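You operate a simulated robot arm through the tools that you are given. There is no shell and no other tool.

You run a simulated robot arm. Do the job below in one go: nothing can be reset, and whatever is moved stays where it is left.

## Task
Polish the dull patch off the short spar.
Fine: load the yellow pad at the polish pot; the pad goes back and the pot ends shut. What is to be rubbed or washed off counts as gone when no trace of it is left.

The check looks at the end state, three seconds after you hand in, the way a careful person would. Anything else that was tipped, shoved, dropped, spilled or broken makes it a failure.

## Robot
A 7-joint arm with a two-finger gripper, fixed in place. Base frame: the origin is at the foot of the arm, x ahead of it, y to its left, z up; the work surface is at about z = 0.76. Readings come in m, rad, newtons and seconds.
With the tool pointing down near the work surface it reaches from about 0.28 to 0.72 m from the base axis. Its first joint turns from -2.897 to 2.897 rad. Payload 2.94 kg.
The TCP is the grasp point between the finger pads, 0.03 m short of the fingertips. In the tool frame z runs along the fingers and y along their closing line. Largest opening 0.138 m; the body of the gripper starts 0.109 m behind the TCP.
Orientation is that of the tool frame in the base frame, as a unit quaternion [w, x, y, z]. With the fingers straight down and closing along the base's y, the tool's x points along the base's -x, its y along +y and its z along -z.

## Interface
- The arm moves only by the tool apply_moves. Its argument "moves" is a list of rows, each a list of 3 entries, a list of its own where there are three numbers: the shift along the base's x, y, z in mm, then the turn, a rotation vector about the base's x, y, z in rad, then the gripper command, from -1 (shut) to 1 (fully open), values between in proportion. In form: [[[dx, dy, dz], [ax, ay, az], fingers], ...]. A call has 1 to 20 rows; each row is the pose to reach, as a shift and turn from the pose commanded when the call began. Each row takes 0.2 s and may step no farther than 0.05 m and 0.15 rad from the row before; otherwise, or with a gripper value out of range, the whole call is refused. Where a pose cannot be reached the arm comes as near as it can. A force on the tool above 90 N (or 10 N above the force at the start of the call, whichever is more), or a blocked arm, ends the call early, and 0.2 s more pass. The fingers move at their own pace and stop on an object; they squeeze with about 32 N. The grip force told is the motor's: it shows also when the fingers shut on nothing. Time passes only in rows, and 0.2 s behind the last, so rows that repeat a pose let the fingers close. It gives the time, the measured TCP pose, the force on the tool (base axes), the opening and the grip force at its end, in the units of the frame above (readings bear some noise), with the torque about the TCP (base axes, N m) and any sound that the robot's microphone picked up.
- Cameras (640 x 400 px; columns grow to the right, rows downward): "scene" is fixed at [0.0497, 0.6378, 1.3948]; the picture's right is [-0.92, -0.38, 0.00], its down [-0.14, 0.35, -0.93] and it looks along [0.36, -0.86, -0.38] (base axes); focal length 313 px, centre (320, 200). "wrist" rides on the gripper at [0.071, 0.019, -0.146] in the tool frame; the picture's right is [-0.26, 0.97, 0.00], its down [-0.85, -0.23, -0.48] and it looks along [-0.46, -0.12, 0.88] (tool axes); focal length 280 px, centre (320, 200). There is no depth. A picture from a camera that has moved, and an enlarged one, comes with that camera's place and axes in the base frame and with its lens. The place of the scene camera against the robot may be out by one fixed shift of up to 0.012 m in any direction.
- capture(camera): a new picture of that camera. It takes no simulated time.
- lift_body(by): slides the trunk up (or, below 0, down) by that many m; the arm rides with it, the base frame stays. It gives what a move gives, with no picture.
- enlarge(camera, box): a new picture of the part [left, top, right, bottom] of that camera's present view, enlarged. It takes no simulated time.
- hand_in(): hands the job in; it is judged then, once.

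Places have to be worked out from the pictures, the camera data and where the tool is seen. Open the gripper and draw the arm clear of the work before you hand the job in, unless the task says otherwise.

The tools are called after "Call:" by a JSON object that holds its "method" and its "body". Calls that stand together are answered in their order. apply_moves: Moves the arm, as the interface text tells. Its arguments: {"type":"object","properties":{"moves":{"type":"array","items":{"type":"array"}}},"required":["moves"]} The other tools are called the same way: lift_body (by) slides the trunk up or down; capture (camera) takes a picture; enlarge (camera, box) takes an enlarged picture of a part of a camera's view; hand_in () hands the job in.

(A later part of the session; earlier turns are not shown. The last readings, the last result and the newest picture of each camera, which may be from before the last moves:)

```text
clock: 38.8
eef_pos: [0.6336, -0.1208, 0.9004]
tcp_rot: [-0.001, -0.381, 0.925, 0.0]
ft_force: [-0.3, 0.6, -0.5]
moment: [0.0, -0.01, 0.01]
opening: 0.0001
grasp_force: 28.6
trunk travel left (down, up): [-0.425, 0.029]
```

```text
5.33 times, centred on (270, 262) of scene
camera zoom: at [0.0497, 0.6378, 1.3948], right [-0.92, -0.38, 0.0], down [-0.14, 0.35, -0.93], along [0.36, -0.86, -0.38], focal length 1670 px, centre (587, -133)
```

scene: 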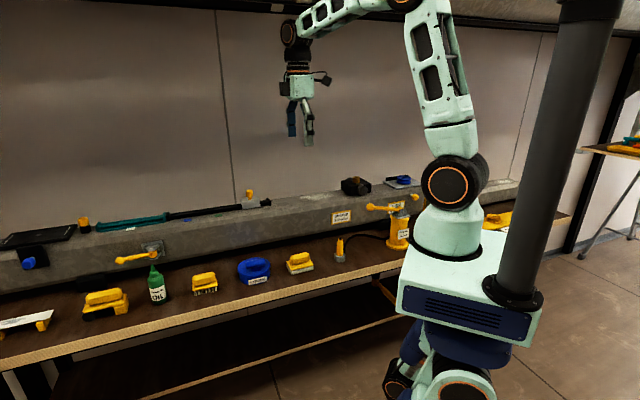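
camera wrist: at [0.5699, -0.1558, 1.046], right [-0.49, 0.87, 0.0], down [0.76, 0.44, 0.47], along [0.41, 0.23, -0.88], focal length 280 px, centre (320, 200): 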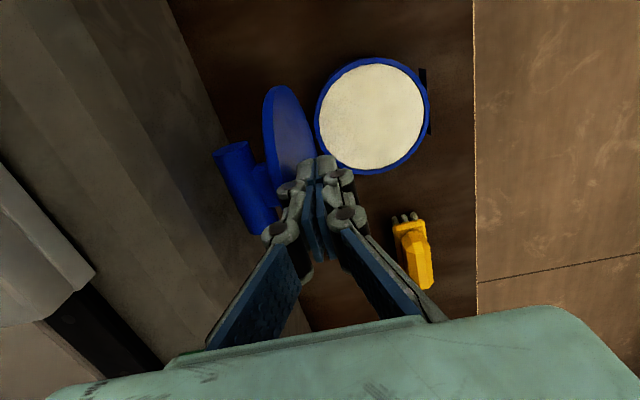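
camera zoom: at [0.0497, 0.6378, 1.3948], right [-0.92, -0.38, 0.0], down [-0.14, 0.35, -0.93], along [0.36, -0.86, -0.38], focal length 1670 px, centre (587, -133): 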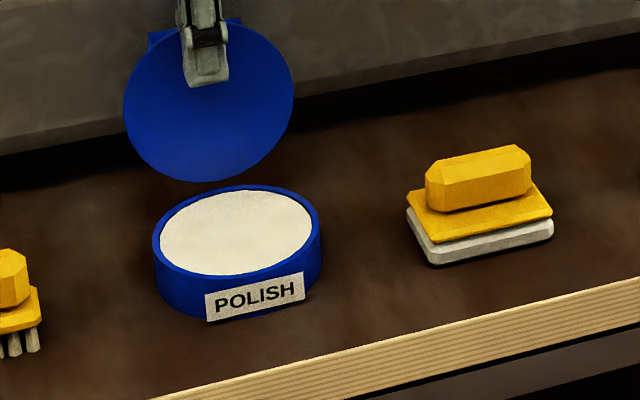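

The lid now leans back past vertical and the resistance is nil. I back away, rise, and go to the pad with the fingers opening to about 70 mm.

Call:
{"method": "apply_moves", "body": {"moves": [[[-14, 14, 0], [0, 0, 0], -1], [[-14, 14, 35], [0, 0, 0], -1], [[-40, 5, 50], [0, 0, 0], -0.5], [[-80, -18, 50], [0, 0, 0], 0], [[-120, -40, 50], [0, 0, 0], 0], [[-160.3, -61.1, 45], [0, 0, 0], 0], [[-160.3, -61.1, 40], [0, 0, 0], 0]]}}

Call:
{"method": "capture", "body": {"camera": "wrist"}}

Call:
{"method": "enlarge", "body": {"camera": "wrist", "box": [260, 90, 388, 170]}}

Call:
{"method": "enlarge", "body": {"camera": "scene", "box": [220, 220, 340, 295]}}

```text
clock: 40.4
eef_pos: [0.4702, -0.181, 0.9418]
tcp_rot: [0.0, -0.382, 0.924, -0.001]
ft_force: [0.2, -0.7, 0.3]
moment: [0.01, 0.0, -0.01]
opening: 0.0691
grasp_force: 0.0
trunk travel left (down, up): [-0.425, 0.029]
```

```text
taken
camera wrist: at [0.4075, -0.2162, 1.0883], right [-0.5, 0.87, 0.0], down [0.76, 0.44, 0.48], along [0.41, 0.23, -0.88], focal length 280 px, centre (320, 200)
```

wrist: 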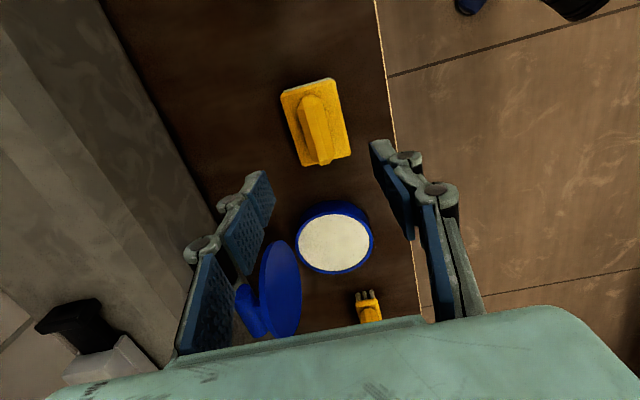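

```text
5.00 times, centred on (324, 130) of wrist
camera zoom: at [0.4075, -0.2162, 1.0883], right [-0.5, 0.87, 0.0], down [0.76, 0.44, 0.48], along [0.41, 0.23, -0.88], focal length 1402 px, centre (300, 550)
```

zoom: 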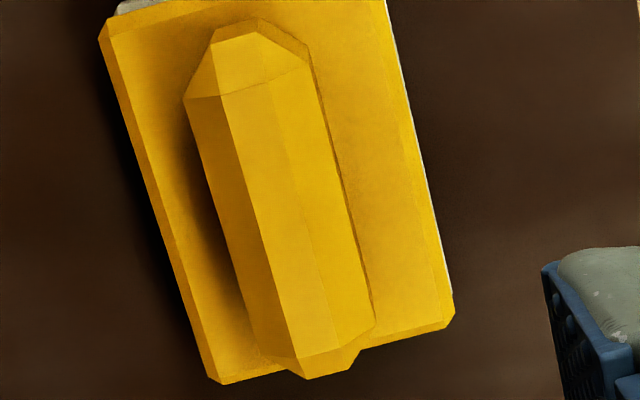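

```text
5.33 times, centred on (280, 258) of scene
camera zoom: at [0.0497, 0.6378, 1.3948], right [-0.92, -0.38, 0.0], down [-0.14, 0.35, -0.93], along [0.36, -0.86, -0.38], focal length 1670 px, centre (533, -107)
```

zoom: 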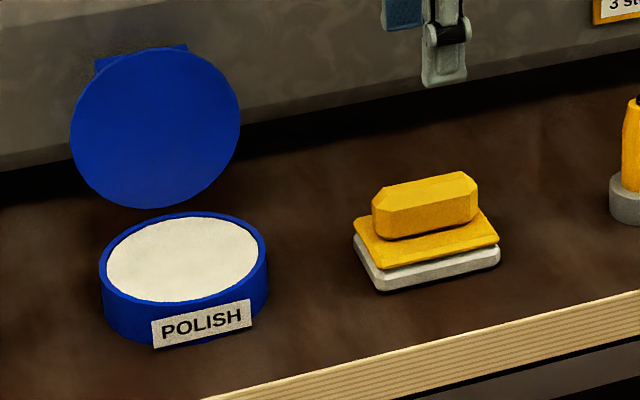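

The lid stays open by itself. I zoom on the pad in the scene view to judge the heights of sole, plate and handle before gripping.

Call:
{"method": "enlarge", "body": {"camera": "scene", "box": [280, 245, 328, 275]}}

```text
13.33 times, centred on (304, 260) of scene
camera zoom: at [0.0497, 0.6378, 1.3948], right [-0.92, -0.38, 0.0], down [-0.14, 0.35, -0.93], along [0.36, -0.86, -0.38], focal length 4175 px, centre (533, -600)
```

zoom: 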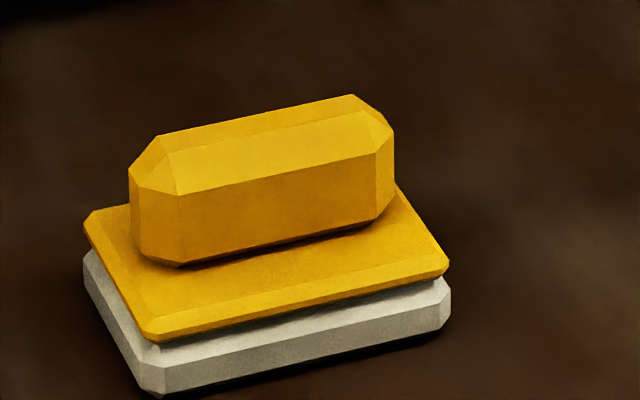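

The handle's flat sides span roughly z 0.785-0.805 with the plate top near 0.780, so I descend to TCP z≈0.817 (tips at 0.787) and check before closing.

Call:
{"method": "apply_moves", "body": {"moves": [[[0, 0, -45], [0, 0, 0], 0], [[0, 0, -85], [0, 0, 0], 0], [[0, 0, -110], [0, 0, 0], 0], [[0, 0, -123], [0, 0, 0], 0], [[0, 0, -123], [0, 0, 0], 0]]}}

Call:
{"method": "capture", "body": {"camera": "wrist"}}

Call:
{"method": "enlarge", "body": {"camera": "scene", "box": [268, 235, 340, 280]}}

```text
clock: 41.6
eef_pos: [0.4726, -0.1831, 0.8157]
tcp_rot: [0.001, -0.382, 0.924, -0.001]
ft_force: [0.3, 0.8, -0.3]
moment: [0.01, -0.01, -0.02]
opening: 0.0691
grasp_force: 0.1
trunk travel left (down, up): [-0.425, 0.029]
```

```text
taken
camera wrist: at [0.409, -0.2186, 0.9624], right [-0.49, 0.87, 0.0], down [0.76, 0.44, 0.48], along [0.41, 0.23, -0.88], focal length 280 px, centre (320, 200)
```

wrist: 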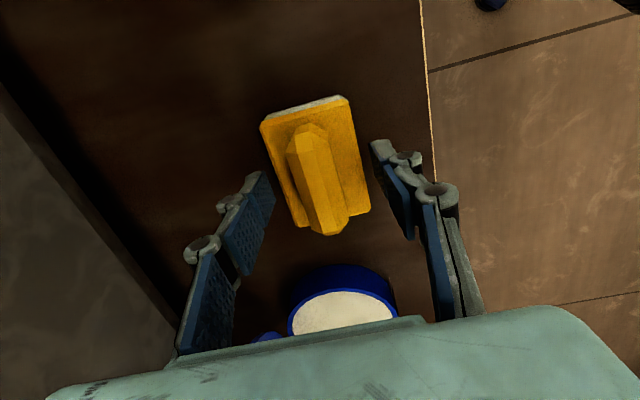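

```text
8.89 times, centred on (304, 258) of scene
camera zoom: at [0.0497, 0.6378, 1.3948], right [-0.92, -0.38, 0.0], down [-0.14, 0.35, -0.93], along [0.36, -0.86, -0.38], focal length 2784 px, centre (462, -311)
```

zoom: 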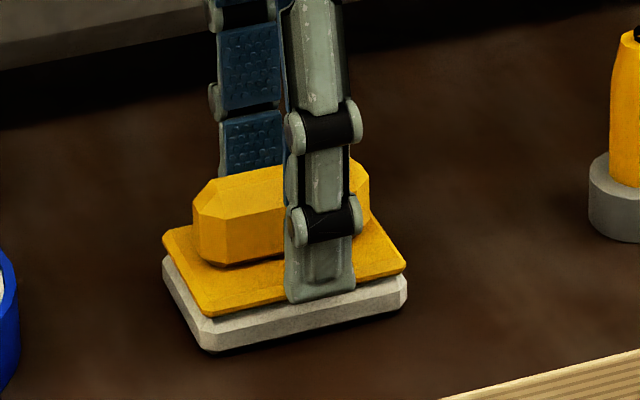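

The handle is centred under the grasp point, and the fingertips sit just above the plate. I close on the handle.

Call:
{"method": "apply_moves", "body": {"moves": [[[0, 0, 0], [0, 0, 0], -0.3], [[0, 0, 0], [0, 0, 0], -0.5], [[0, 0, 0], [0, 0, 0], -0.7], [[0, 0, 0], [0, 0, 0], -1], [[0, 0, 0], [0, 0, 0], -1]]}}

Call:
{"method": "enlarge", "body": {"camera": "scene", "box": [268, 235, 340, 280]}}

Call:
{"method": "capture", "body": {"camera": "wrist"}}

```text
clock: 42.8
eef_pos: [0.4732, -0.183, 0.8167]
tcp_rot: [0.0, -0.382, 0.924, -0.001]
ft_force: [-0.2, 0.3, 1.5]
moment: [0.01, -0.01, -0.01]
opening: 0.024
grasp_force: 31.4
trunk travel left (down, up): [-0.425, 0.029]
```

```text
8.89 times, centred on (304, 258) of scene
camera zoom: at [0.0497, 0.6378, 1.3948], right [-0.92, -0.38, 0.0], down [-0.14, 0.35, -0.93], along [0.36, -0.86, -0.38], focal length 2784 px, centre (462, -311)
```

zoom: 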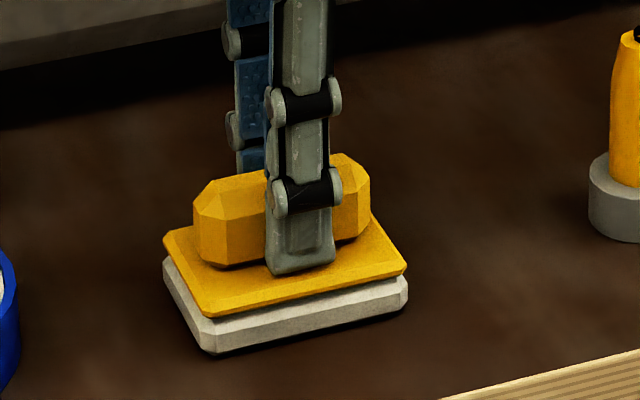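

```text
taken
camera wrist: at [0.4089, -0.2186, 0.9626], right [-0.49, 0.87, 0.0], down [0.76, 0.44, 0.48], along [0.41, 0.23, -0.88], focal length 280 px, centre (320, 200)
```

wrist: 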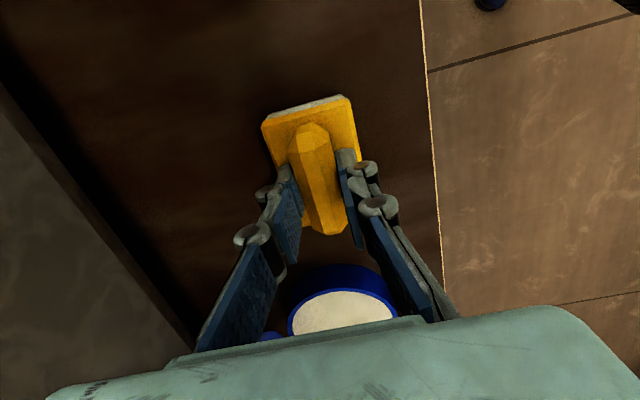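

The handle is held firmly at 24 mm opening. I lift straight up 70 mm and re-measure the pot from there.

Call:
{"method": "apply_moves", "body": {"moves": [[[0, 0, 15], [0, 0, 0], -1], [[0, 0, 40], [0, 0, 0], -1], [[0, 0, 80], [0, 0, 0], -1], [[0, 0, 110], [0, 0, 0], -1], [[0, 0, 110], [0, 0, 0], -1]]}}

Call:
{"method": "capture", "body": {"camera": "wrist"}}

Call:
{"method": "enlarge", "body": {"camera": "wrist", "box": [256, 190, 416, 290]}}

Call:
{"method": "enlarge", "body": {"camera": "scene", "box": [230, 200, 350, 275]}}

```text
clock: 44.0
eef_pos: [0.4735, -0.1866, 0.9312]
tcp_rot: [-0.001, -0.382, 0.924, 0.0]
ft_force: [0.8, 0.5, -0.6]
moment: [0.0, 0.02, -0.01]
opening: 0.0
grasp_force: 28.5
trunk travel left (down, up): [-0.425, 0.029]
```

```text
taken
camera wrist: at [0.4088, -0.2212, 1.076], right [-0.49, 0.87, 0.0], down [0.76, 0.44, 0.48], along [0.41, 0.23, -0.88], focal length 280 px, centre (320, 200)
```

wrist: 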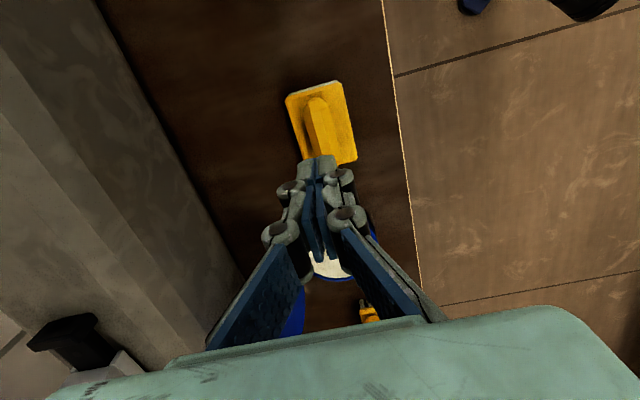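

```text
4.00 times, centred on (336, 240) of wrist
camera zoom: at [0.4088, -0.2212, 1.076], right [-0.49, 0.87, 0.0], down [0.76, 0.44, 0.48], along [0.41, 0.23, -0.88], focal length 1122 px, centre (256, 40)
```

zoom: 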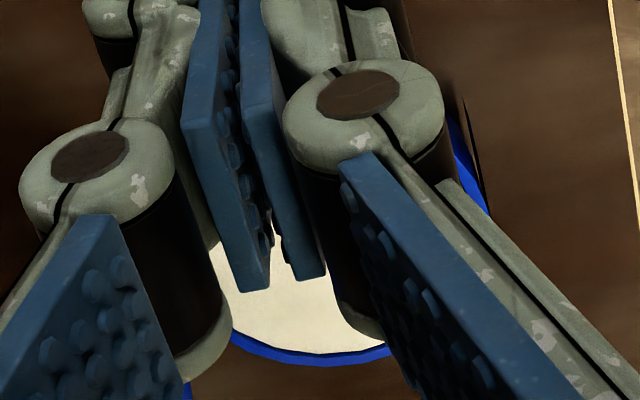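

```text
5.33 times, centred on (290, 238) of scene
camera zoom: at [0.0497, 0.6378, 1.3948], right [-0.92, -0.38, 0.0], down [-0.14, 0.35, -0.93], along [0.36, -0.86, -0.38], focal length 1670 px, centre (480, 0)
```

zoom: 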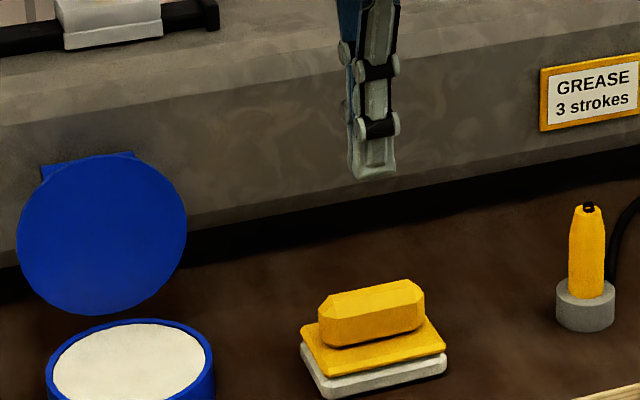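

The handle slipped out during the lift: the opening reads 0 and the pad still stands on the bench, practically unmoved. I open again, look closely at where the pad is now, and will regrip lower and lift slowly.

Call:
{"method": "apply_moves", "body": {"moves": [[[0, 0, 10], [0, 0, 0], -0.5], [[0, 0, 13], [0, 0, 0], 0], [[0, 0, 13], [0, 0, 0], 0], [[0, 0, 13], [0, 0, 0], 0]]}}

Call:
{"method": "enlarge", "body": {"camera": "wrist", "box": [260, 80, 388, 160]}}

Call:
{"method": "enlarge", "body": {"camera": "scene", "box": [280, 245, 328, 275]}}

```text
clock: 45.0
eef_pos: [0.4732, -0.1837, 0.9418]
tcp_rot: [-0.001, -0.382, 0.924, -0.002]
ft_force: [-0.4, 0.3, 0.0]
moment: [0.04, 0.0, 0.02]
opening: 0.0689
grasp_force: 0.1
trunk travel left (down, up): [-0.425, 0.029]
```

```text
5.00 times, centred on (324, 120) of wrist
camera zoom: at [0.409, -0.2192, 1.0876], right [-0.49, 0.87, 0.0], down [0.76, 0.44, 0.48], along [0.41, 0.23, -0.88], focal length 1402 px, centre (300, 600)
```

zoom: 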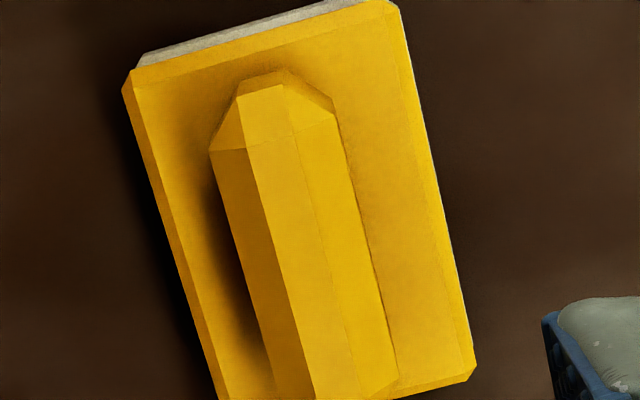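

```text
13.33 times, centred on (304, 260) of scene
camera zoom: at [0.0497, 0.6378, 1.3948], right [-0.92, -0.38, 0.0], down [-0.14, 0.35, -0.93], along [0.36, -0.86, -0.38], focal length 4175 px, centre (533, -600)
```

zoom: 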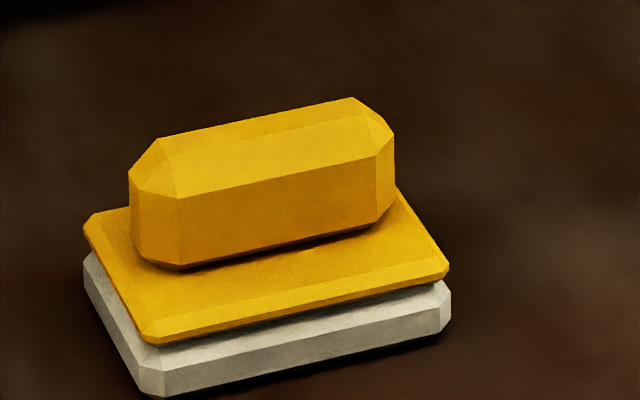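

The pad has barely moved. I descend again, 3 mm lower than before, close with more settling time, and read the grip.

Call:
{"method": "apply_moves", "body": {"moves": [[[0, 0, -45], [0, 0, 0], 0], [[0, 0, -85], [0, 0, 0], 0], [[0, 0, -115], [0, 0, 0], 0], [[0, 0, -126], [0, 0, 0], 0], [[0, 0, -126], [0, 0, 0], 0]]}}

Call:
{"method": "apply_moves", "body": {"moves": [[[0, 0, 0], [0, 0, 0], -0.3], [[0, 0, 0], [0, 0, 0], -0.55], [[0, 0, 0], [0, 0, 0], -1], [[0, 0, 0], [0, 0, 0], -1], [[0, 0, 0], [0, 0, 0], -1], [[0, 0, 0], [0, 0, 0], -1], [[0, 0, 0], [0, 0, 0], -1]]}}

Call:
{"method": "enlarge", "body": {"camera": "scene", "box": [280, 240, 328, 270]}}

Call:
{"method": "enlarge", "body": {"camera": "wrist", "box": [240, 90, 400, 250]}}

```text
clock: 46.2
eef_pos: [0.474, -0.1842, 0.813]
tcp_rot: [0.0, -0.381, 0.925, -0.001]
ft_force: [0.1, 0.0, 0.4]
moment: [0.0, 0.01, 0.0]
opening: 0.0692
grasp_force: 0.0
trunk travel left (down, up): [-0.425, 0.029]
```

```text
clock: 47.8
eef_pos: [0.4735, -0.1827, 0.8117]
tcp_rot: [0.0, -0.381, 0.924, -0.001]
ft_force: [-0.6, -0.1, 0.4]
moment: [0.01, -0.05, -0.01]
opening: 0.059
grasp_force: 32.0
trunk travel left (down, up): [-0.425, 0.029]
```

```text
13.33 times, centred on (304, 255) of scene
camera zoom: at [0.0497, 0.6378, 1.3948], right [-0.92, -0.38, 0.0], down [-0.14, 0.35, -0.93], along [0.36, -0.86, -0.38], focal length 4175 px, centre (533, -533)
```

zoom: 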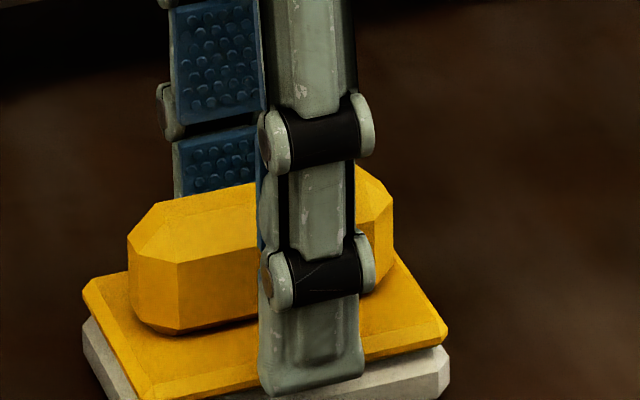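

```text
2.50 times, centred on (320, 170) of wrist
camera zoom: at [0.4097, -0.2186, 0.9579], right [-0.49, 0.87, 0.0], down [0.76, 0.44, 0.48], along [0.41, 0.23, -0.88], focal length 701 px, centre (320, 275)
```

zoom: 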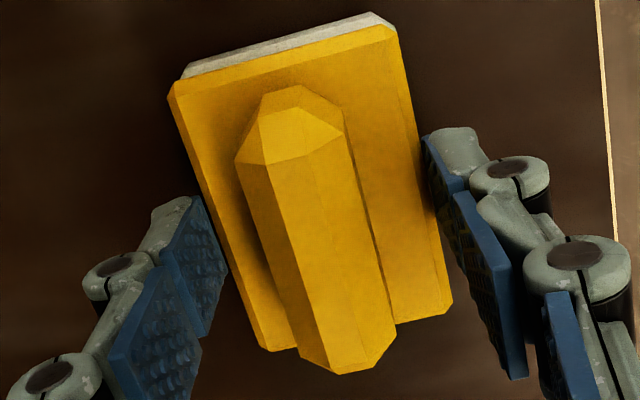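

This time the tips were slightly below the plate's top and closed on its sides (59 mm). I open, go up 4 mm, close on the handle again, and then lift very slowly while watching the force.

Call:
{"method": "apply_moves", "body": {"moves": [[[0, 0, 0], [0, 0, 0], 0], [[0, 0, 2], [0, 0, 0], 0], [[0, 0, 3], [0, 0, 0], 0], [[0, 0, 3], [0, 0, 0], -0.3], [[0, 0, 3], [0, 0, 0], -0.6], [[0, 0, 3], [0, 0, 0], -1], [[0, 0, 3], [0, 0, 0], -1], [[0, 0, 3], [0, 0, 0], -1], [[0, 0, 3], [0, 0, 0], -1]]}}

Call:
{"method": "enlarge", "body": {"camera": "wrist", "box": [240, 90, 400, 250]}}

Call:
{"method": "enlarge", "body": {"camera": "scene", "box": [280, 240, 328, 270]}}

```text
clock: 49.8
eef_pos: [0.4732, -0.1825, 0.8175]
tcp_rot: [0.0, -0.382, 0.924, -0.002]
ft_force: [-0.6, 0.7, 1.0]
moment: [0.04, 0.04, -0.01]
opening: 0.0242
grasp_force: 31.7
trunk travel left (down, up): [-0.425, 0.029]
```

```text
2.50 times, centred on (320, 170) of wrist
camera zoom: at [0.4091, -0.218, 0.9625], right [-0.49, 0.87, 0.0], down [0.76, 0.44, 0.48], along [0.41, 0.23, -0.88], focal length 701 px, centre (320, 275)
```

zoom: 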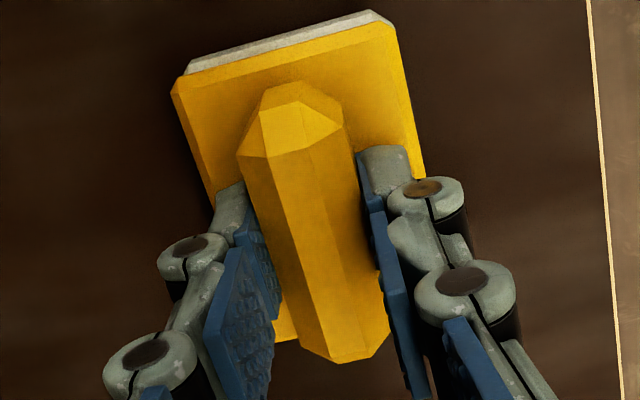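

```text
13.33 times, centred on (304, 255) of scene
camera zoom: at [0.0497, 0.6378, 1.3948], right [-0.92, -0.38, 0.0], down [-0.14, 0.35, -0.93], along [0.36, -0.86, -0.38], focal length 4175 px, centre (533, -533)
```

zoom: 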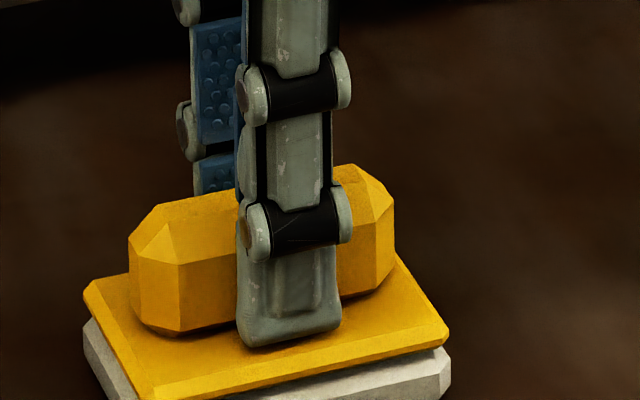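

Gripped again at 24 mm. I lift in 1 mm steps up to 4 mm and look at the force.

Call:
{"method": "apply_moves", "body": {"moves": [[[0, 0, 1], [0, 0, 0], -1], [[0, 0, 2], [0, 0, 0], -1], [[0, 0, 3], [0, 0, 0], -1], [[0, 0, 4], [0, 0, 0], -1]]}}

Call:
{"method": "enlarge", "body": {"camera": "scene", "box": [280, 240, 328, 270]}}

```text
clock: 50.8
eef_pos: [0.4725, -0.1837, 0.8212]
tcp_rot: [0.0, -0.381, 0.924, -0.001]
ft_force: [-0.4, -1.4, -0.3]
moment: [-0.01, 0.01, 0.0]
opening: 0.0242
grasp_force: 31.9
trunk travel left (down, up): [-0.425, 0.029]
```

```text
13.33 times, centred on (304, 255) of scene
camera zoom: at [0.0497, 0.6378, 1.3948], right [-0.92, -0.38, 0.0], down [-0.14, 0.35, -0.93], along [0.36, -0.86, -0.38], focal length 4175 px, centre (533, -533)
```

zoom: 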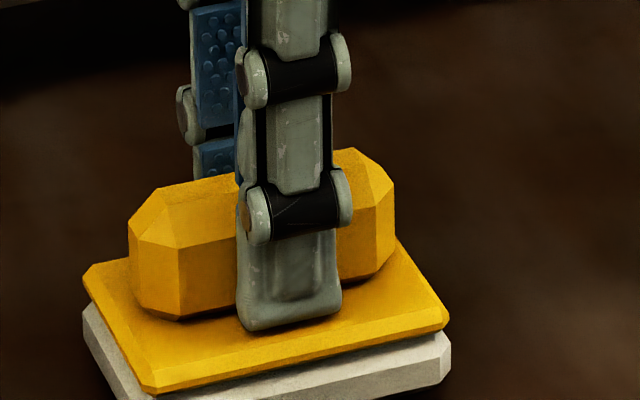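

The pad came up with the fingers this time. I keep lifting slowly and check for slip.

Call:
{"method": "apply_moves", "body": {"moves": [[[0, 0, 2], [0, 0, 0], -1], [[0, 0, 4], [0, 0, 0], -1], [[0, 0, 6], [0, 0, 0], -1], [[0, 0, 8], [0, 0, 0], -1], [[0, 0, 10], [0, 0, 0], -1], [[0, 0, 12], [0, 0, 0], -1]]}}

Call:
{"method": "enlarge", "body": {"camera": "scene", "box": [280, 235, 328, 265]}}

```text
clock: 52.2
eef_pos: [0.4725, -0.1828, 0.8335]
tcp_rot: [0.0, -0.38, 0.925, -0.001]
ft_force: [-0.6, 0.0, -0.7]
moment: [0.03, -0.01, 0.0]
opening: 0.024
grasp_force: 32.1
trunk travel left (down, up): [-0.425, 0.029]
```

```text
13.33 times, centred on (304, 250) of scene
camera zoom: at [0.0497, 0.6378, 1.3948], right [-0.92, -0.38, 0.0], down [-0.14, 0.35, -0.93], along [0.36, -0.86, -0.38], focal length 4175 px, centre (533, -467)
```

zoom: 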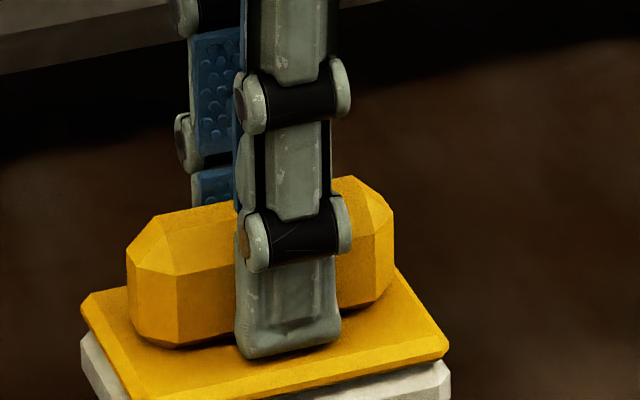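

The pad stays in the fingers with slow motion. I raise it gently and carry it above the pot centre (about (0.593,-0.087)).

Call:
{"method": "apply_moves", "body": {"moves": [[[0, 0, 8], [0, 0, 0], -1], [[0, 0, 16], [0, 0, 0], -1], [[0, 0, 24], [0, 0, 0], -1], [[0, 0, 32], [0, 0, 0], -1], [[0, 0, 40], [0, 0, 0], -1], [[0, 0, 48], [0, 0, 0], -1], [[0, 0, 56], [0, 0, 0], -1], [[0, 0, 64], [0, 0, 0], -1], [[0, 0, 66], [0, 0, 0], -1]]}}

Call:
{"method": "enlarge", "body": {"camera": "scene", "box": [230, 200, 350, 275]}}

```text
clock: 54.2
eef_pos: [0.4732, -0.1835, 0.8998]
tcp_rot: [-0.001, -0.382, 0.924, -0.001]
ft_force: [0.5, -0.3, -0.2]
moment: [0.03, 0.01, 0.0]
opening: 0.0241
grasp_force: 31.9
trunk travel left (down, up): [-0.425, 0.029]
```

```text
5.33 times, centred on (290, 238) of scene
camera zoom: at [0.0497, 0.6378, 1.3948], right [-0.92, -0.38, 0.0], down [-0.14, 0.35, -0.93], along [0.36, -0.86, -0.38], focal length 1670 px, centre (480, 0)
```

zoom: 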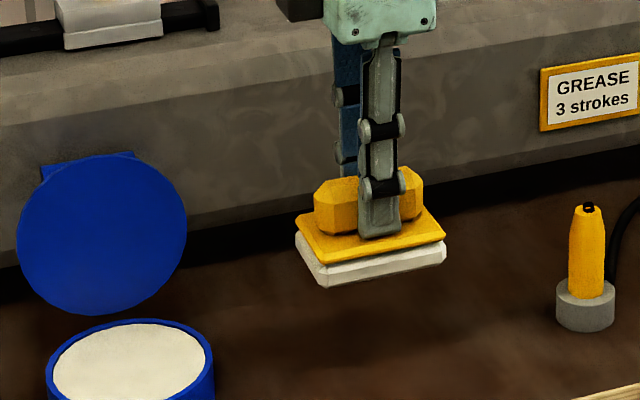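

The pad hangs level in the fingers. I carry it sideways slowly to above the pot.

Call:
{"method": "apply_moves", "body": {"moves": [[[8, 6.3, 0], [0, 0, 0], -1], [[18, 14.1, 0], [0, 0, 0], -1], [[28, 22, 0], [0, 0, 0], -1], [[38, 29.8, 0], [0, 0, 0], -1], [[48, 37.7, 0], [0, 0, 0], -1], [[58, 45.5, 0], [0, 0, 0], -1], [[68, 53.4, 0], [0, 0, 0], -1], [[78, 61.2, 0], [0, 0, 0], -1], [[88, 69.1, 0], [0, 0, 0], -1], [[98, 76.9, 0], [0, 0, 0], -1], [[108, 84.8, 0], [0, 0, 0], -1], [[116, 91, 0], [0, 0, 0], -1], [[120, 94.2, 0], [0, 0, 0], -1], [[120, 94.2, 0], [0, 0, 0], -1]]}}

Call:
{"method": "capture", "body": {"camera": "wrist"}}

Call:
{"method": "enlarge", "body": {"camera": "scene", "box": [205, 215, 325, 290]}}

Call:
{"method": "enlarge", "body": {"camera": "wrist", "box": [220, 80, 420, 280]}}

```text
clock: 57.2
eef_pos: [0.5933, -0.0888, 0.9002]
tcp_rot: [-0.001, -0.381, 0.924, -0.002]
ft_force: [-0.2, 0.0, -1.7]
moment: [-0.01, 0.04, 0.02]
opening: 0.0241
grasp_force: 32.1
trunk travel left (down, up): [-0.425, 0.029]
```

```text
taken
camera wrist: at [0.5301, -0.1238, 1.0462], right [-0.49, 0.87, 0.0], down [0.76, 0.44, 0.47], along [0.41, 0.23, -0.88], focal length 280 px, centre (320, 200)
```

wrist: 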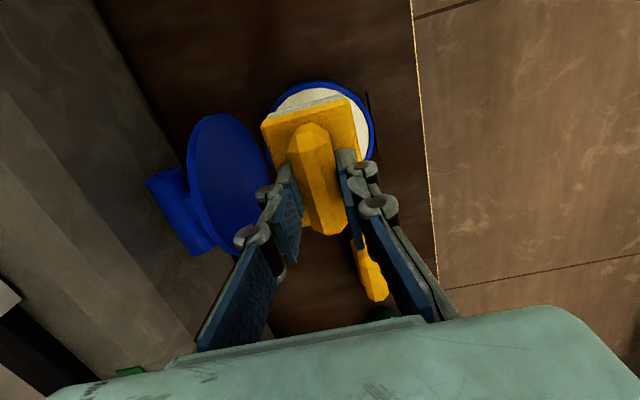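

```text
5.33 times, centred on (265, 252) of scene
camera zoom: at [0.0497, 0.6378, 1.3948], right [-0.92, -0.38, 0.0], down [-0.14, 0.35, -0.93], along [0.36, -0.86, -0.38], focal length 1670 px, centre (613, -80)
```

zoom: 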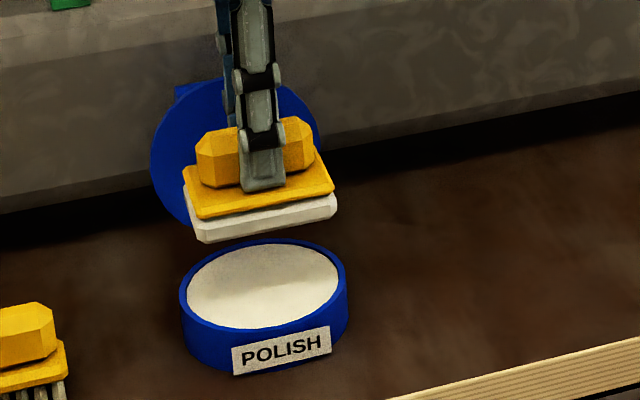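

```text
2.00 times, centred on (320, 180) of wrist
camera zoom: at [0.5301, -0.1238, 1.0462], right [-0.49, 0.87, 0.0], down [0.76, 0.44, 0.47], along [0.41, 0.23, -0.88], focal length 561 px, centre (320, 240)
```

zoom: 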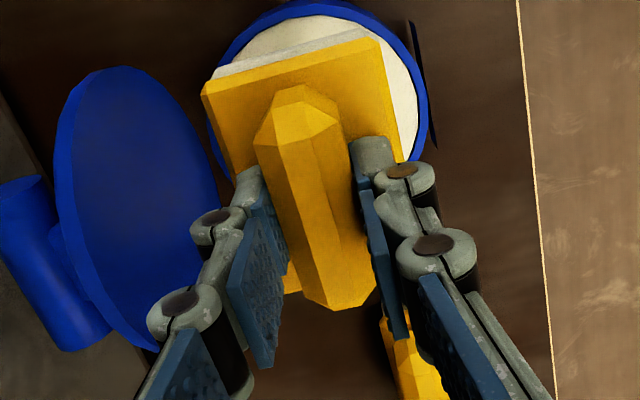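

Both views show the pad centred over the pot. I lower it slowly toward the polish surface, watching the force.

Call:
{"method": "apply_moves", "body": {"moves": [[[0, 0, -8], [0, 0, 0], -1], [[0, 0, -16], [0, 0, 0], -1], [[0, 0, -24], [0, 0, 0], -1], [[0, 0, -32], [0, 0, 0], -1], [[0, 0, -40], [0, 0, 0], -1], [[0, 0, -47], [0, 0, 0], -1], [[0, 0, -50], [0, 0, 0], -1], [[0, 0, -52], [0, 0, 0], -1], [[0, 0, -54], [0, 0, 0], -1]]}}

Call:
{"method": "enlarge", "body": {"camera": "scene", "box": [205, 215, 325, 290]}}

Call:
{"method": "enlarge", "body": {"camera": "wrist", "box": [220, 80, 420, 280]}}

```text
clock: 59.2
eef_pos: [0.593, -0.0882, 0.8454]
tcp_rot: [0.0, -0.381, 0.924, -0.001]
ft_force: [-0.9, 0.5, 3.5]
moment: [-0.02, 0.18, -0.03]
opening: 0.0242
grasp_force: 31.9
trunk travel left (down, up): [-0.425, 0.029]
```

```text
5.33 times, centred on (265, 252) of scene
camera zoom: at [0.0497, 0.6378, 1.3948], right [-0.92, -0.38, 0.0], down [-0.14, 0.35, -0.93], along [0.36, -0.86, -0.38], focal length 1670 px, centre (613, -80)
```

zoom: 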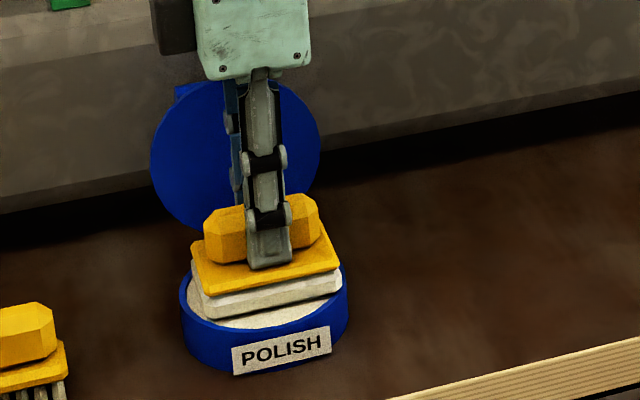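

```text
2.00 times, centred on (320, 180) of wrist
camera zoom: at [0.5298, -0.1232, 0.992], right [-0.49, 0.87, 0.0], down [0.76, 0.44, 0.48], along [0.41, 0.23, -0.88], focal length 561 px, centre (320, 240)
```

zoom: 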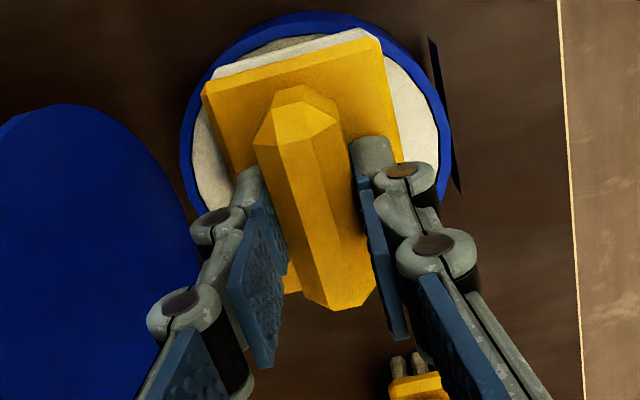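

Light contact (3.5 N) with the moment pointing at the front-near corner, so a pad corner is touching the rim. I raise 4 mm, shift about 2 mm along the bench and 1.5 mm back, and lower again.

Call:
{"method": "apply_moves", "body": {"moves": [[[0, 0, 4], [0, 0, 0], -1], [[2.5, 0.3, 4], [0, 0, 0], -1], [[2.5, 0.3, 2], [0, 0, 0], -1], [[2.5, 0.3, 0], [0, 0, 0], -1], [[2.5, 0.3, -1], [0, 0, 0], -1], [[2.5, 0.3, -2], [0, 0, 0], -1]]}}

Call:
{"method": "enlarge", "body": {"camera": "scene", "box": [225, 240, 297, 285]}}

Call:
{"method": "enlarge", "body": {"camera": "wrist", "box": [220, 80, 420, 280]}}

```text
clock: 60.6
eef_pos: [0.595, -0.0871, 0.8457]
tcp_rot: [0.0, -0.382, 0.924, -0.002]
ft_force: [-2.4, 1.5, 11.0]
moment: [0.09, 0.14, 0.03]
opening: 0.0241
grasp_force: 31.9
trunk travel left (down, up): [-0.425, 0.029]
```

```text
8.89 times, centred on (261, 262) of scene
camera zoom: at [0.0497, 0.6378, 1.3948], right [-0.92, -0.38, 0.0], down [-0.14, 0.35, -0.93], along [0.36, -0.86, -0.38], focal length 2784 px, centre (844, -356)
```

zoom: 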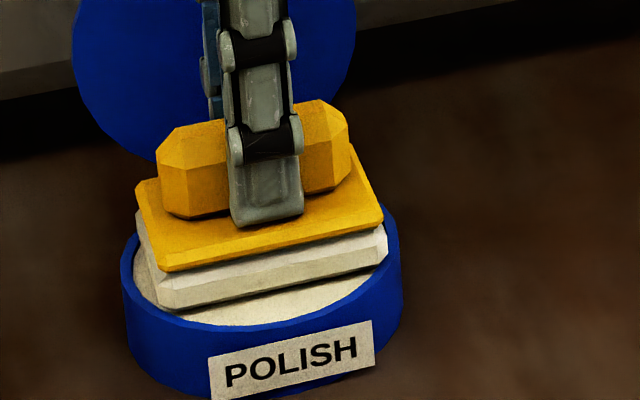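

```text
2.00 times, centred on (320, 180) of wrist
camera zoom: at [0.5311, -0.1225, 0.9918], right [-0.49, 0.87, 0.0], down [0.76, 0.44, 0.48], along [0.42, 0.23, -0.88], focal length 561 px, centre (320, 240)
```

zoom: 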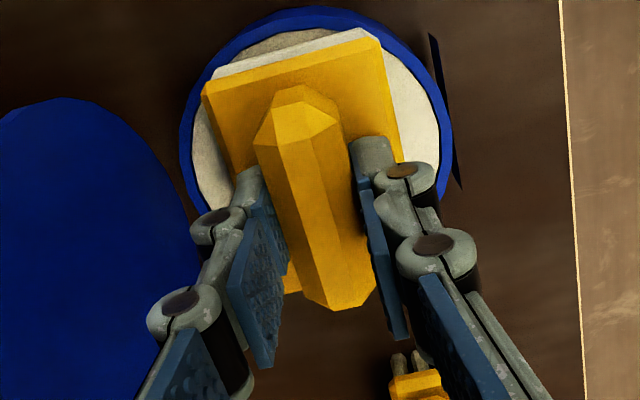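

Now 11 N spread near the pad centre: the sole lies on the polish. I press a little more with a small wiggle to load it, then raise it to look at the sole.

Call:
{"method": "apply_moves", "body": {"moves": [[[0, 0, -1], [0, 0, 0], -1], [[1.5, -1.5, -1], [0, 0, 0], -1], [[0, 0, -1], [0, 0, 0], -1], [[-1.5, 1.5, -1], [0, 0, 0], -1], [[0, 0, -1], [0, 0, 0], -1], [[1, 1, -1], [0, 0, 0], -1], [[0, 0, -1], [0, 0, 0], -1], [[-1, -1, -1], [0, 0, 0], -1], [[0, 0, -1], [0, 0, 0], -1]]}}

Call:
{"method": "apply_moves", "body": {"moves": [[[0, 0, 2], [0, 0, 0], -1], [[0, 0, 5], [0, 0, 0], -1], [[0, 0, 12], [0, 0, 0], -1], [[0, 0, 20], [0, 0, 0], -1], [[0, 0, 28], [0, 0, 0], -1], [[0, 0, 36], [0, 0, 0], -1], [[0, 0, 44], [0, 0, 0], -1], [[0, 0, 52], [0, 0, 0], -1], [[0, 0, 60], [0, 0, 0], -1]]}}

Call:
{"method": "enlarge", "body": {"camera": "scene", "box": [215, 215, 311, 275]}}

Call:
{"method": "enlarge", "body": {"camera": "wrist", "box": [220, 80, 420, 280]}}

```text
clock: 62.6
eef_pos: [0.5951, -0.0879, 0.8437]
tcp_rot: [0.002, -0.381, 0.924, -0.002]
ft_force: [6.0, 0.8, 26.3]
moment: [0.37, -0.47, 0.0]
opening: 0.0243
grasp_force: 31.9
trunk travel left (down, up): [-0.425, 0.029]
```

```text
clock: 64.6
eef_pos: [0.5959, -0.0873, 0.9016]
tcp_rot: [-0.002, -0.383, 0.924, 0.0]
ft_force: [0.1, 0.1, -1.6]
moment: [0.01, -0.02, -0.03]
opening: 0.0243
grasp_force: 31.9
trunk travel left (down, up): [-0.425, 0.029]
```

```text
6.67 times, centred on (263, 245) of scene
camera zoom: at [0.0497, 0.6378, 1.3948], right [-0.92, -0.38, 0.0], down [-0.14, 0.35, -0.93], along [0.36, -0.86, -0.38], focal length 2088 px, centre (700, -100)
```

zoom: 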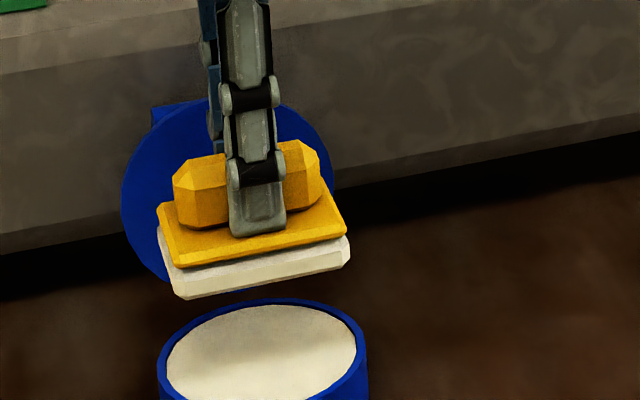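

```text
2.00 times, centred on (320, 180) of wrist
camera zoom: at [0.5314, -0.1225, 1.048], right [-0.49, 0.87, 0.0], down [0.76, 0.44, 0.48], along [0.41, 0.23, -0.88], focal length 561 px, centre (320, 240)
```

zoom: 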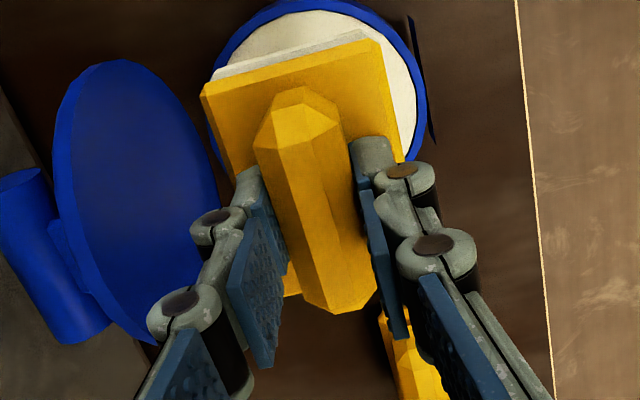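

The sole now looks creamy like the polish, so it took some. I carry the pad up and over toward the beam patch, slowly, to see the patch from close above.

Call:
{"method": "apply_moves", "body": {"moves": [[[0, 0, 8], [0, 0, 0], -1], [[0, 0, 20], [0, 0, 0], -1], [[0, 0, 34], [0, 0, 0], -1], [[0, 0, 48], [0, 0, 0], -1], [[0, 0, 62], [0, 0, 0], -1], [[0, 0, 76], [0, 0, 0], -1], [[0, 0, 90], [0, 0, 0], -1], [[0, 0, 104], [0, 0, 0], -1], [[0, 0, 118], [0, 0, 0], -1], [[0, 0, 132], [0, 0, 0], -1], [[0, 0, 144], [0, 0, 0], -1], [[0, 0, 148], [0, 0, 0], -1]]}}

Call:
{"method": "apply_moves", "body": {"moves": [[[-2, -7, 2], [0, 0, 0], -1], [[-6, -20, 6], [0, 0, 0], -1], [[-10, -34, 10], [0, 0, 0], -1], [[-14, -48, 14], [0, 0, 0], -1], [[-18, -62, 18], [0, 0, 0], -1], [[-22, -76, 22], [0, 0, 0], -1], [[-26, -90, 26], [0, 0, 0], -1], [[-30, -104, 30], [0, 0, 0], -1], [[-34, -118, 34], [0, 0, 0], -1], [[-38, -132, 38], [0, 0, 0], -1], [[-42, -146, 42], [0, 0, 0], -1], [[-46, -160, 46], [0, 0, 0], -1], [[-50, -174, 50], [0, 0, 0], -1], [[-54, -188, 50], [0, 0, 0], -1], [[-58, -202, 50], [0, 0, 0], -1], [[-62, -216, 50], [0, 0, 0], -1], [[-65, -227, 50], [0, 0, 0], -1], [[-66, -231, 50], [0, 0, 0], -1]]}}

Call:
{"method": "capture", "body": {"camera": "wrist"}}

Call:
{"method": "enlarge", "body": {"camera": "wrist", "box": [100, 0, 340, 150]}}

Call:
{"method": "capture", "body": {"camera": "scene"}}

```text
clock: 67.2
eef_pos: [0.5968, -0.0879, 1.0502]
tcp_rot: [0.0, -0.381, 0.925, -0.001]
ft_force: [-0.2, -0.2, -0.9]
moment: [0.01, -0.03, -0.03]
opening: 0.024
grasp_force: 32.0
trunk travel left (down, up): [-0.425, 0.029]
```

```text
clock: 71.0
eef_pos: [0.529, -0.319, 1.1016]
tcp_rot: [0.0, -0.381, 0.925, -0.001]
ft_force: [0.0, -0.3, -0.4]
moment: [0.03, 0.04, -0.02]
opening: 0.024
grasp_force: 31.8
trunk travel left (down, up): [-0.425, 0.029]
```

```text
taken
camera wrist: at [0.466, -0.3532, 1.2469], right [-0.49, 0.87, 0.0], down [0.76, 0.44, 0.48], along [0.41, 0.23, -0.88], focal length 280 px, centre (320, 200)
```

wrist: 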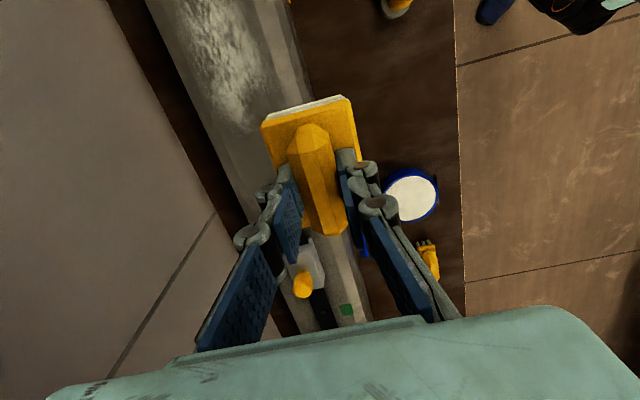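

```text
2.67 times, centred on (220, 75) of wrist
camera zoom: at [0.466, -0.3532, 1.2469], right [-0.49, 0.87, 0.0], down [0.76, 0.44, 0.48], along [0.41, 0.23, -0.88], focal length 748 px, centre (587, 533)
```

zoom: 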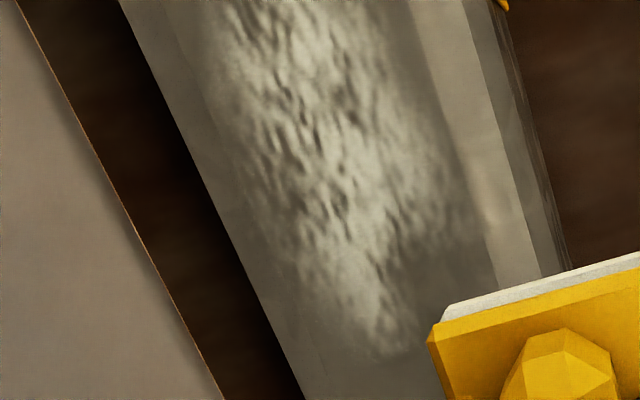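

```text
taken
```

scene: 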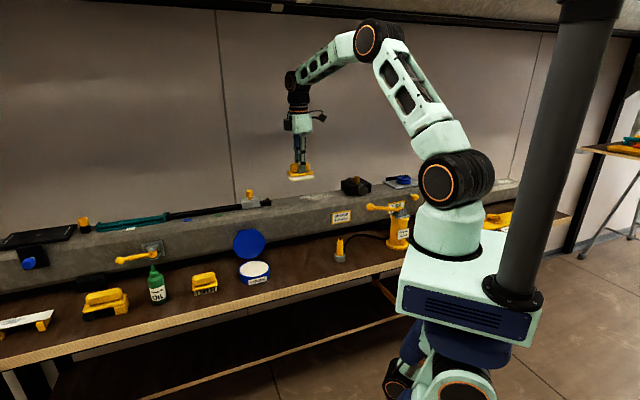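

The patch lies on the beam's top face; part is beyond the frame, so I enlarge across the border to see its whole extent.

Call:
{"method": "enlarge", "body": {"camera": "wrist", "box": [80, 0, 320, 2]}}

Call:
{"method": "enlarge", "body": {"camera": "wrist", "box": [40, 0, 440, 2]}}

```text
2.67 times, centred on (200, 1) of wrist
camera zoom: at [0.466, -0.3532, 1.2469], right [-0.49, 0.87, 0.0], down [0.76, 0.44, 0.48], along [0.41, 0.23, -0.88], focal length 748 px, centre (640, 731)
```

zoom: 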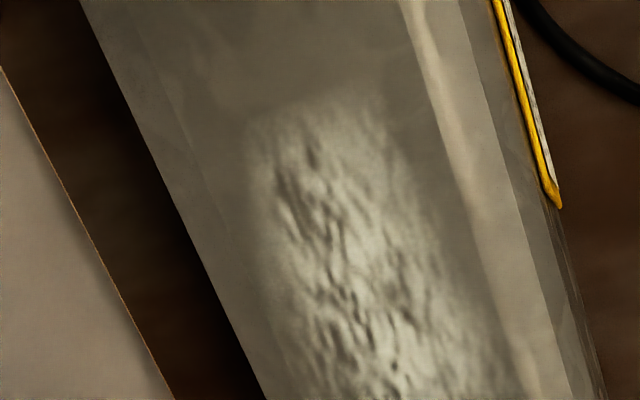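

```text
1.60 times, centred on (240, 1) of wrist
camera zoom: at [0.466, -0.3532, 1.2469], right [-0.49, 0.87, 0.0], down [0.76, 0.44, 0.48], along [0.41, 0.23, -0.88], focal length 449 px, centre (448, 518)
```

zoom: 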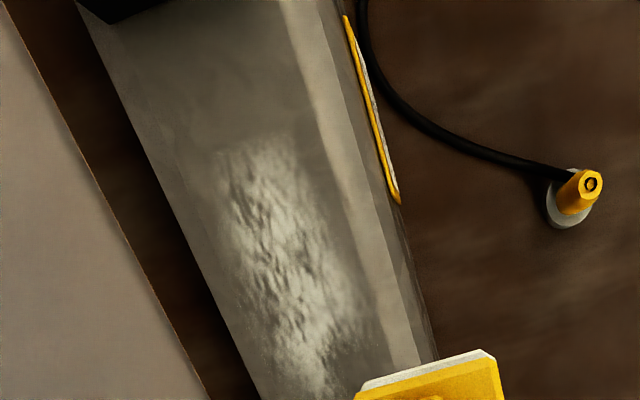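

From this view I place the beam's top at z≈0.928, spanning n≈0.63-0.72, with the patch over e≈-0.013..0.14 and n≈0.635..0.712 (centre about (0.52,-0.43)). I move over its near end and come down to about 35 mm above the surface.

Call:
{"method": "apply_moves", "body": {"moves": [[[-3, -8, 0], [0, 0, 0], -1], [[-7, -22, 0], [0, 0, 0], -1], [[-11, -36, 0], [0, 0, 0], -1], [[-15, -50, 0], [0, 0, 0], -1], [[-19, -64, 0], [0, 0, 0], -1], [[-23, -78, 0], [0, 0, 0], -1], [[-28, -92, 0], [0, 0, 0], -1], [[-32, -106, 0], [0, 0, 0], -1], [[-36, -118, 0], [0, 0, 0], -1], [[-40, -129.6, 0], [0, 0, 0], -1], [[-40, -129.6, -10], [0, 0, 0], -1], [[-40, -129.6, -20], [0, 0, 0], -1], [[-40, -129.6, -32], [0, 0, 0], -1], [[-40, -129.6, -44], [0, 0, 0], -1], [[-40, -129.6, -56], [0, 0, 0], -1], [[-40, -129.6, -68], [0, 0, 0], -1], [[-40, -129.6, -80], [0, 0, 0], -1], [[-40, -129.6, -80], [0, 0, 0], -1]]}}

Call:
{"method": "capture", "body": {"camera": "wrist"}}

Call:
{"method": "enlarge", "body": {"camera": "scene", "box": [260, 150, 380, 225]}}

```text
clock: 74.8
eef_pos: [0.4892, -0.4481, 1.021]
tcp_rot: [-0.001, -0.382, 0.924, -0.001]
ft_force: [-0.4, 0.4, -1.2]
moment: [0.01, -0.01, -0.02]
opening: 0.0242
grasp_force: 32.0
trunk travel left (down, up): [-0.425, 0.029]
```

```text
taken
camera wrist: at [0.4245, -0.4836, 1.167], right [-0.49, 0.87, 0.0], down [0.76, 0.44, 0.47], along [0.41, 0.23, -0.88], focal length 280 px, centre (320, 200)
```

wrist: 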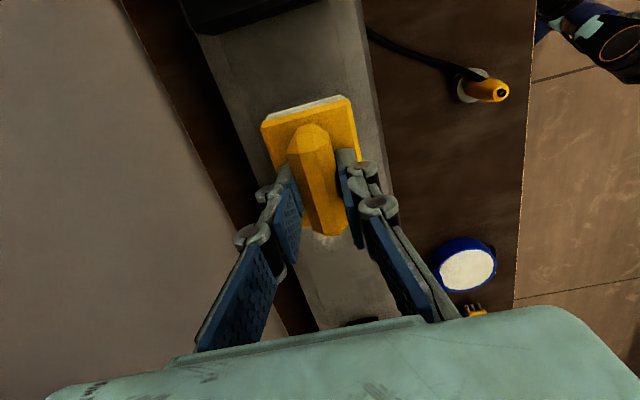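

```text
5.33 times, centred on (320, 188) of scene
camera zoom: at [0.0497, 0.6378, 1.3948], right [-0.92, -0.38, 0.0], down [-0.14, 0.35, -0.93], along [0.36, -0.86, -0.38], focal length 1670 px, centre (320, 267)
```

zoom: 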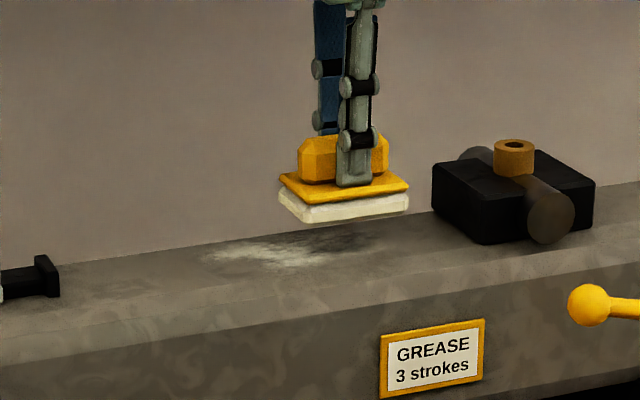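

The pad hangs over the right part of the patch with about 45 mm to the black fitting. I lower it carefully to find contact.

Call:
{"method": "apply_moves", "body": {"moves": [[[0, 0, -8], [0, 0, 0], -1], [[0, 0, -16], [0, 0, 0], -1], [[0, 0, -23], [0, 0, 0], -1], [[0, 0, -28], [0, 0, 0], -1], [[0, 0, -31], [0, 0, 0], -1], [[0, 0, -33], [0, 0, 0], -1]]}}

Call:
{"method": "enlarge", "body": {"camera": "scene", "box": [290, 170, 350, 208]}}

```text
clock: 76.2
eef_pos: [0.4878, -0.4505, 0.9906]
tcp_rot: [0.0, -0.381, 0.924, -0.003]
ft_force: [2.4, -2.1, 8.0]
moment: [0.15, 0.02, -0.03]
opening: 0.0243
grasp_force: 31.7
trunk travel left (down, up): [-0.425, 0.029]
```

```text
10.53 times, centred on (320, 189) of scene
camera zoom: at [0.0497, 0.6378, 1.3948], right [-0.92, -0.38, 0.0], down [-0.14, 0.35, -0.93], along [0.36, -0.86, -0.38], focal length 3296 px, centre (320, 316)
```

zoom: 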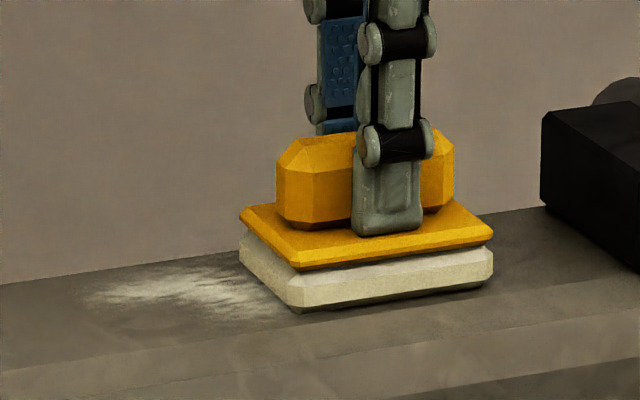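

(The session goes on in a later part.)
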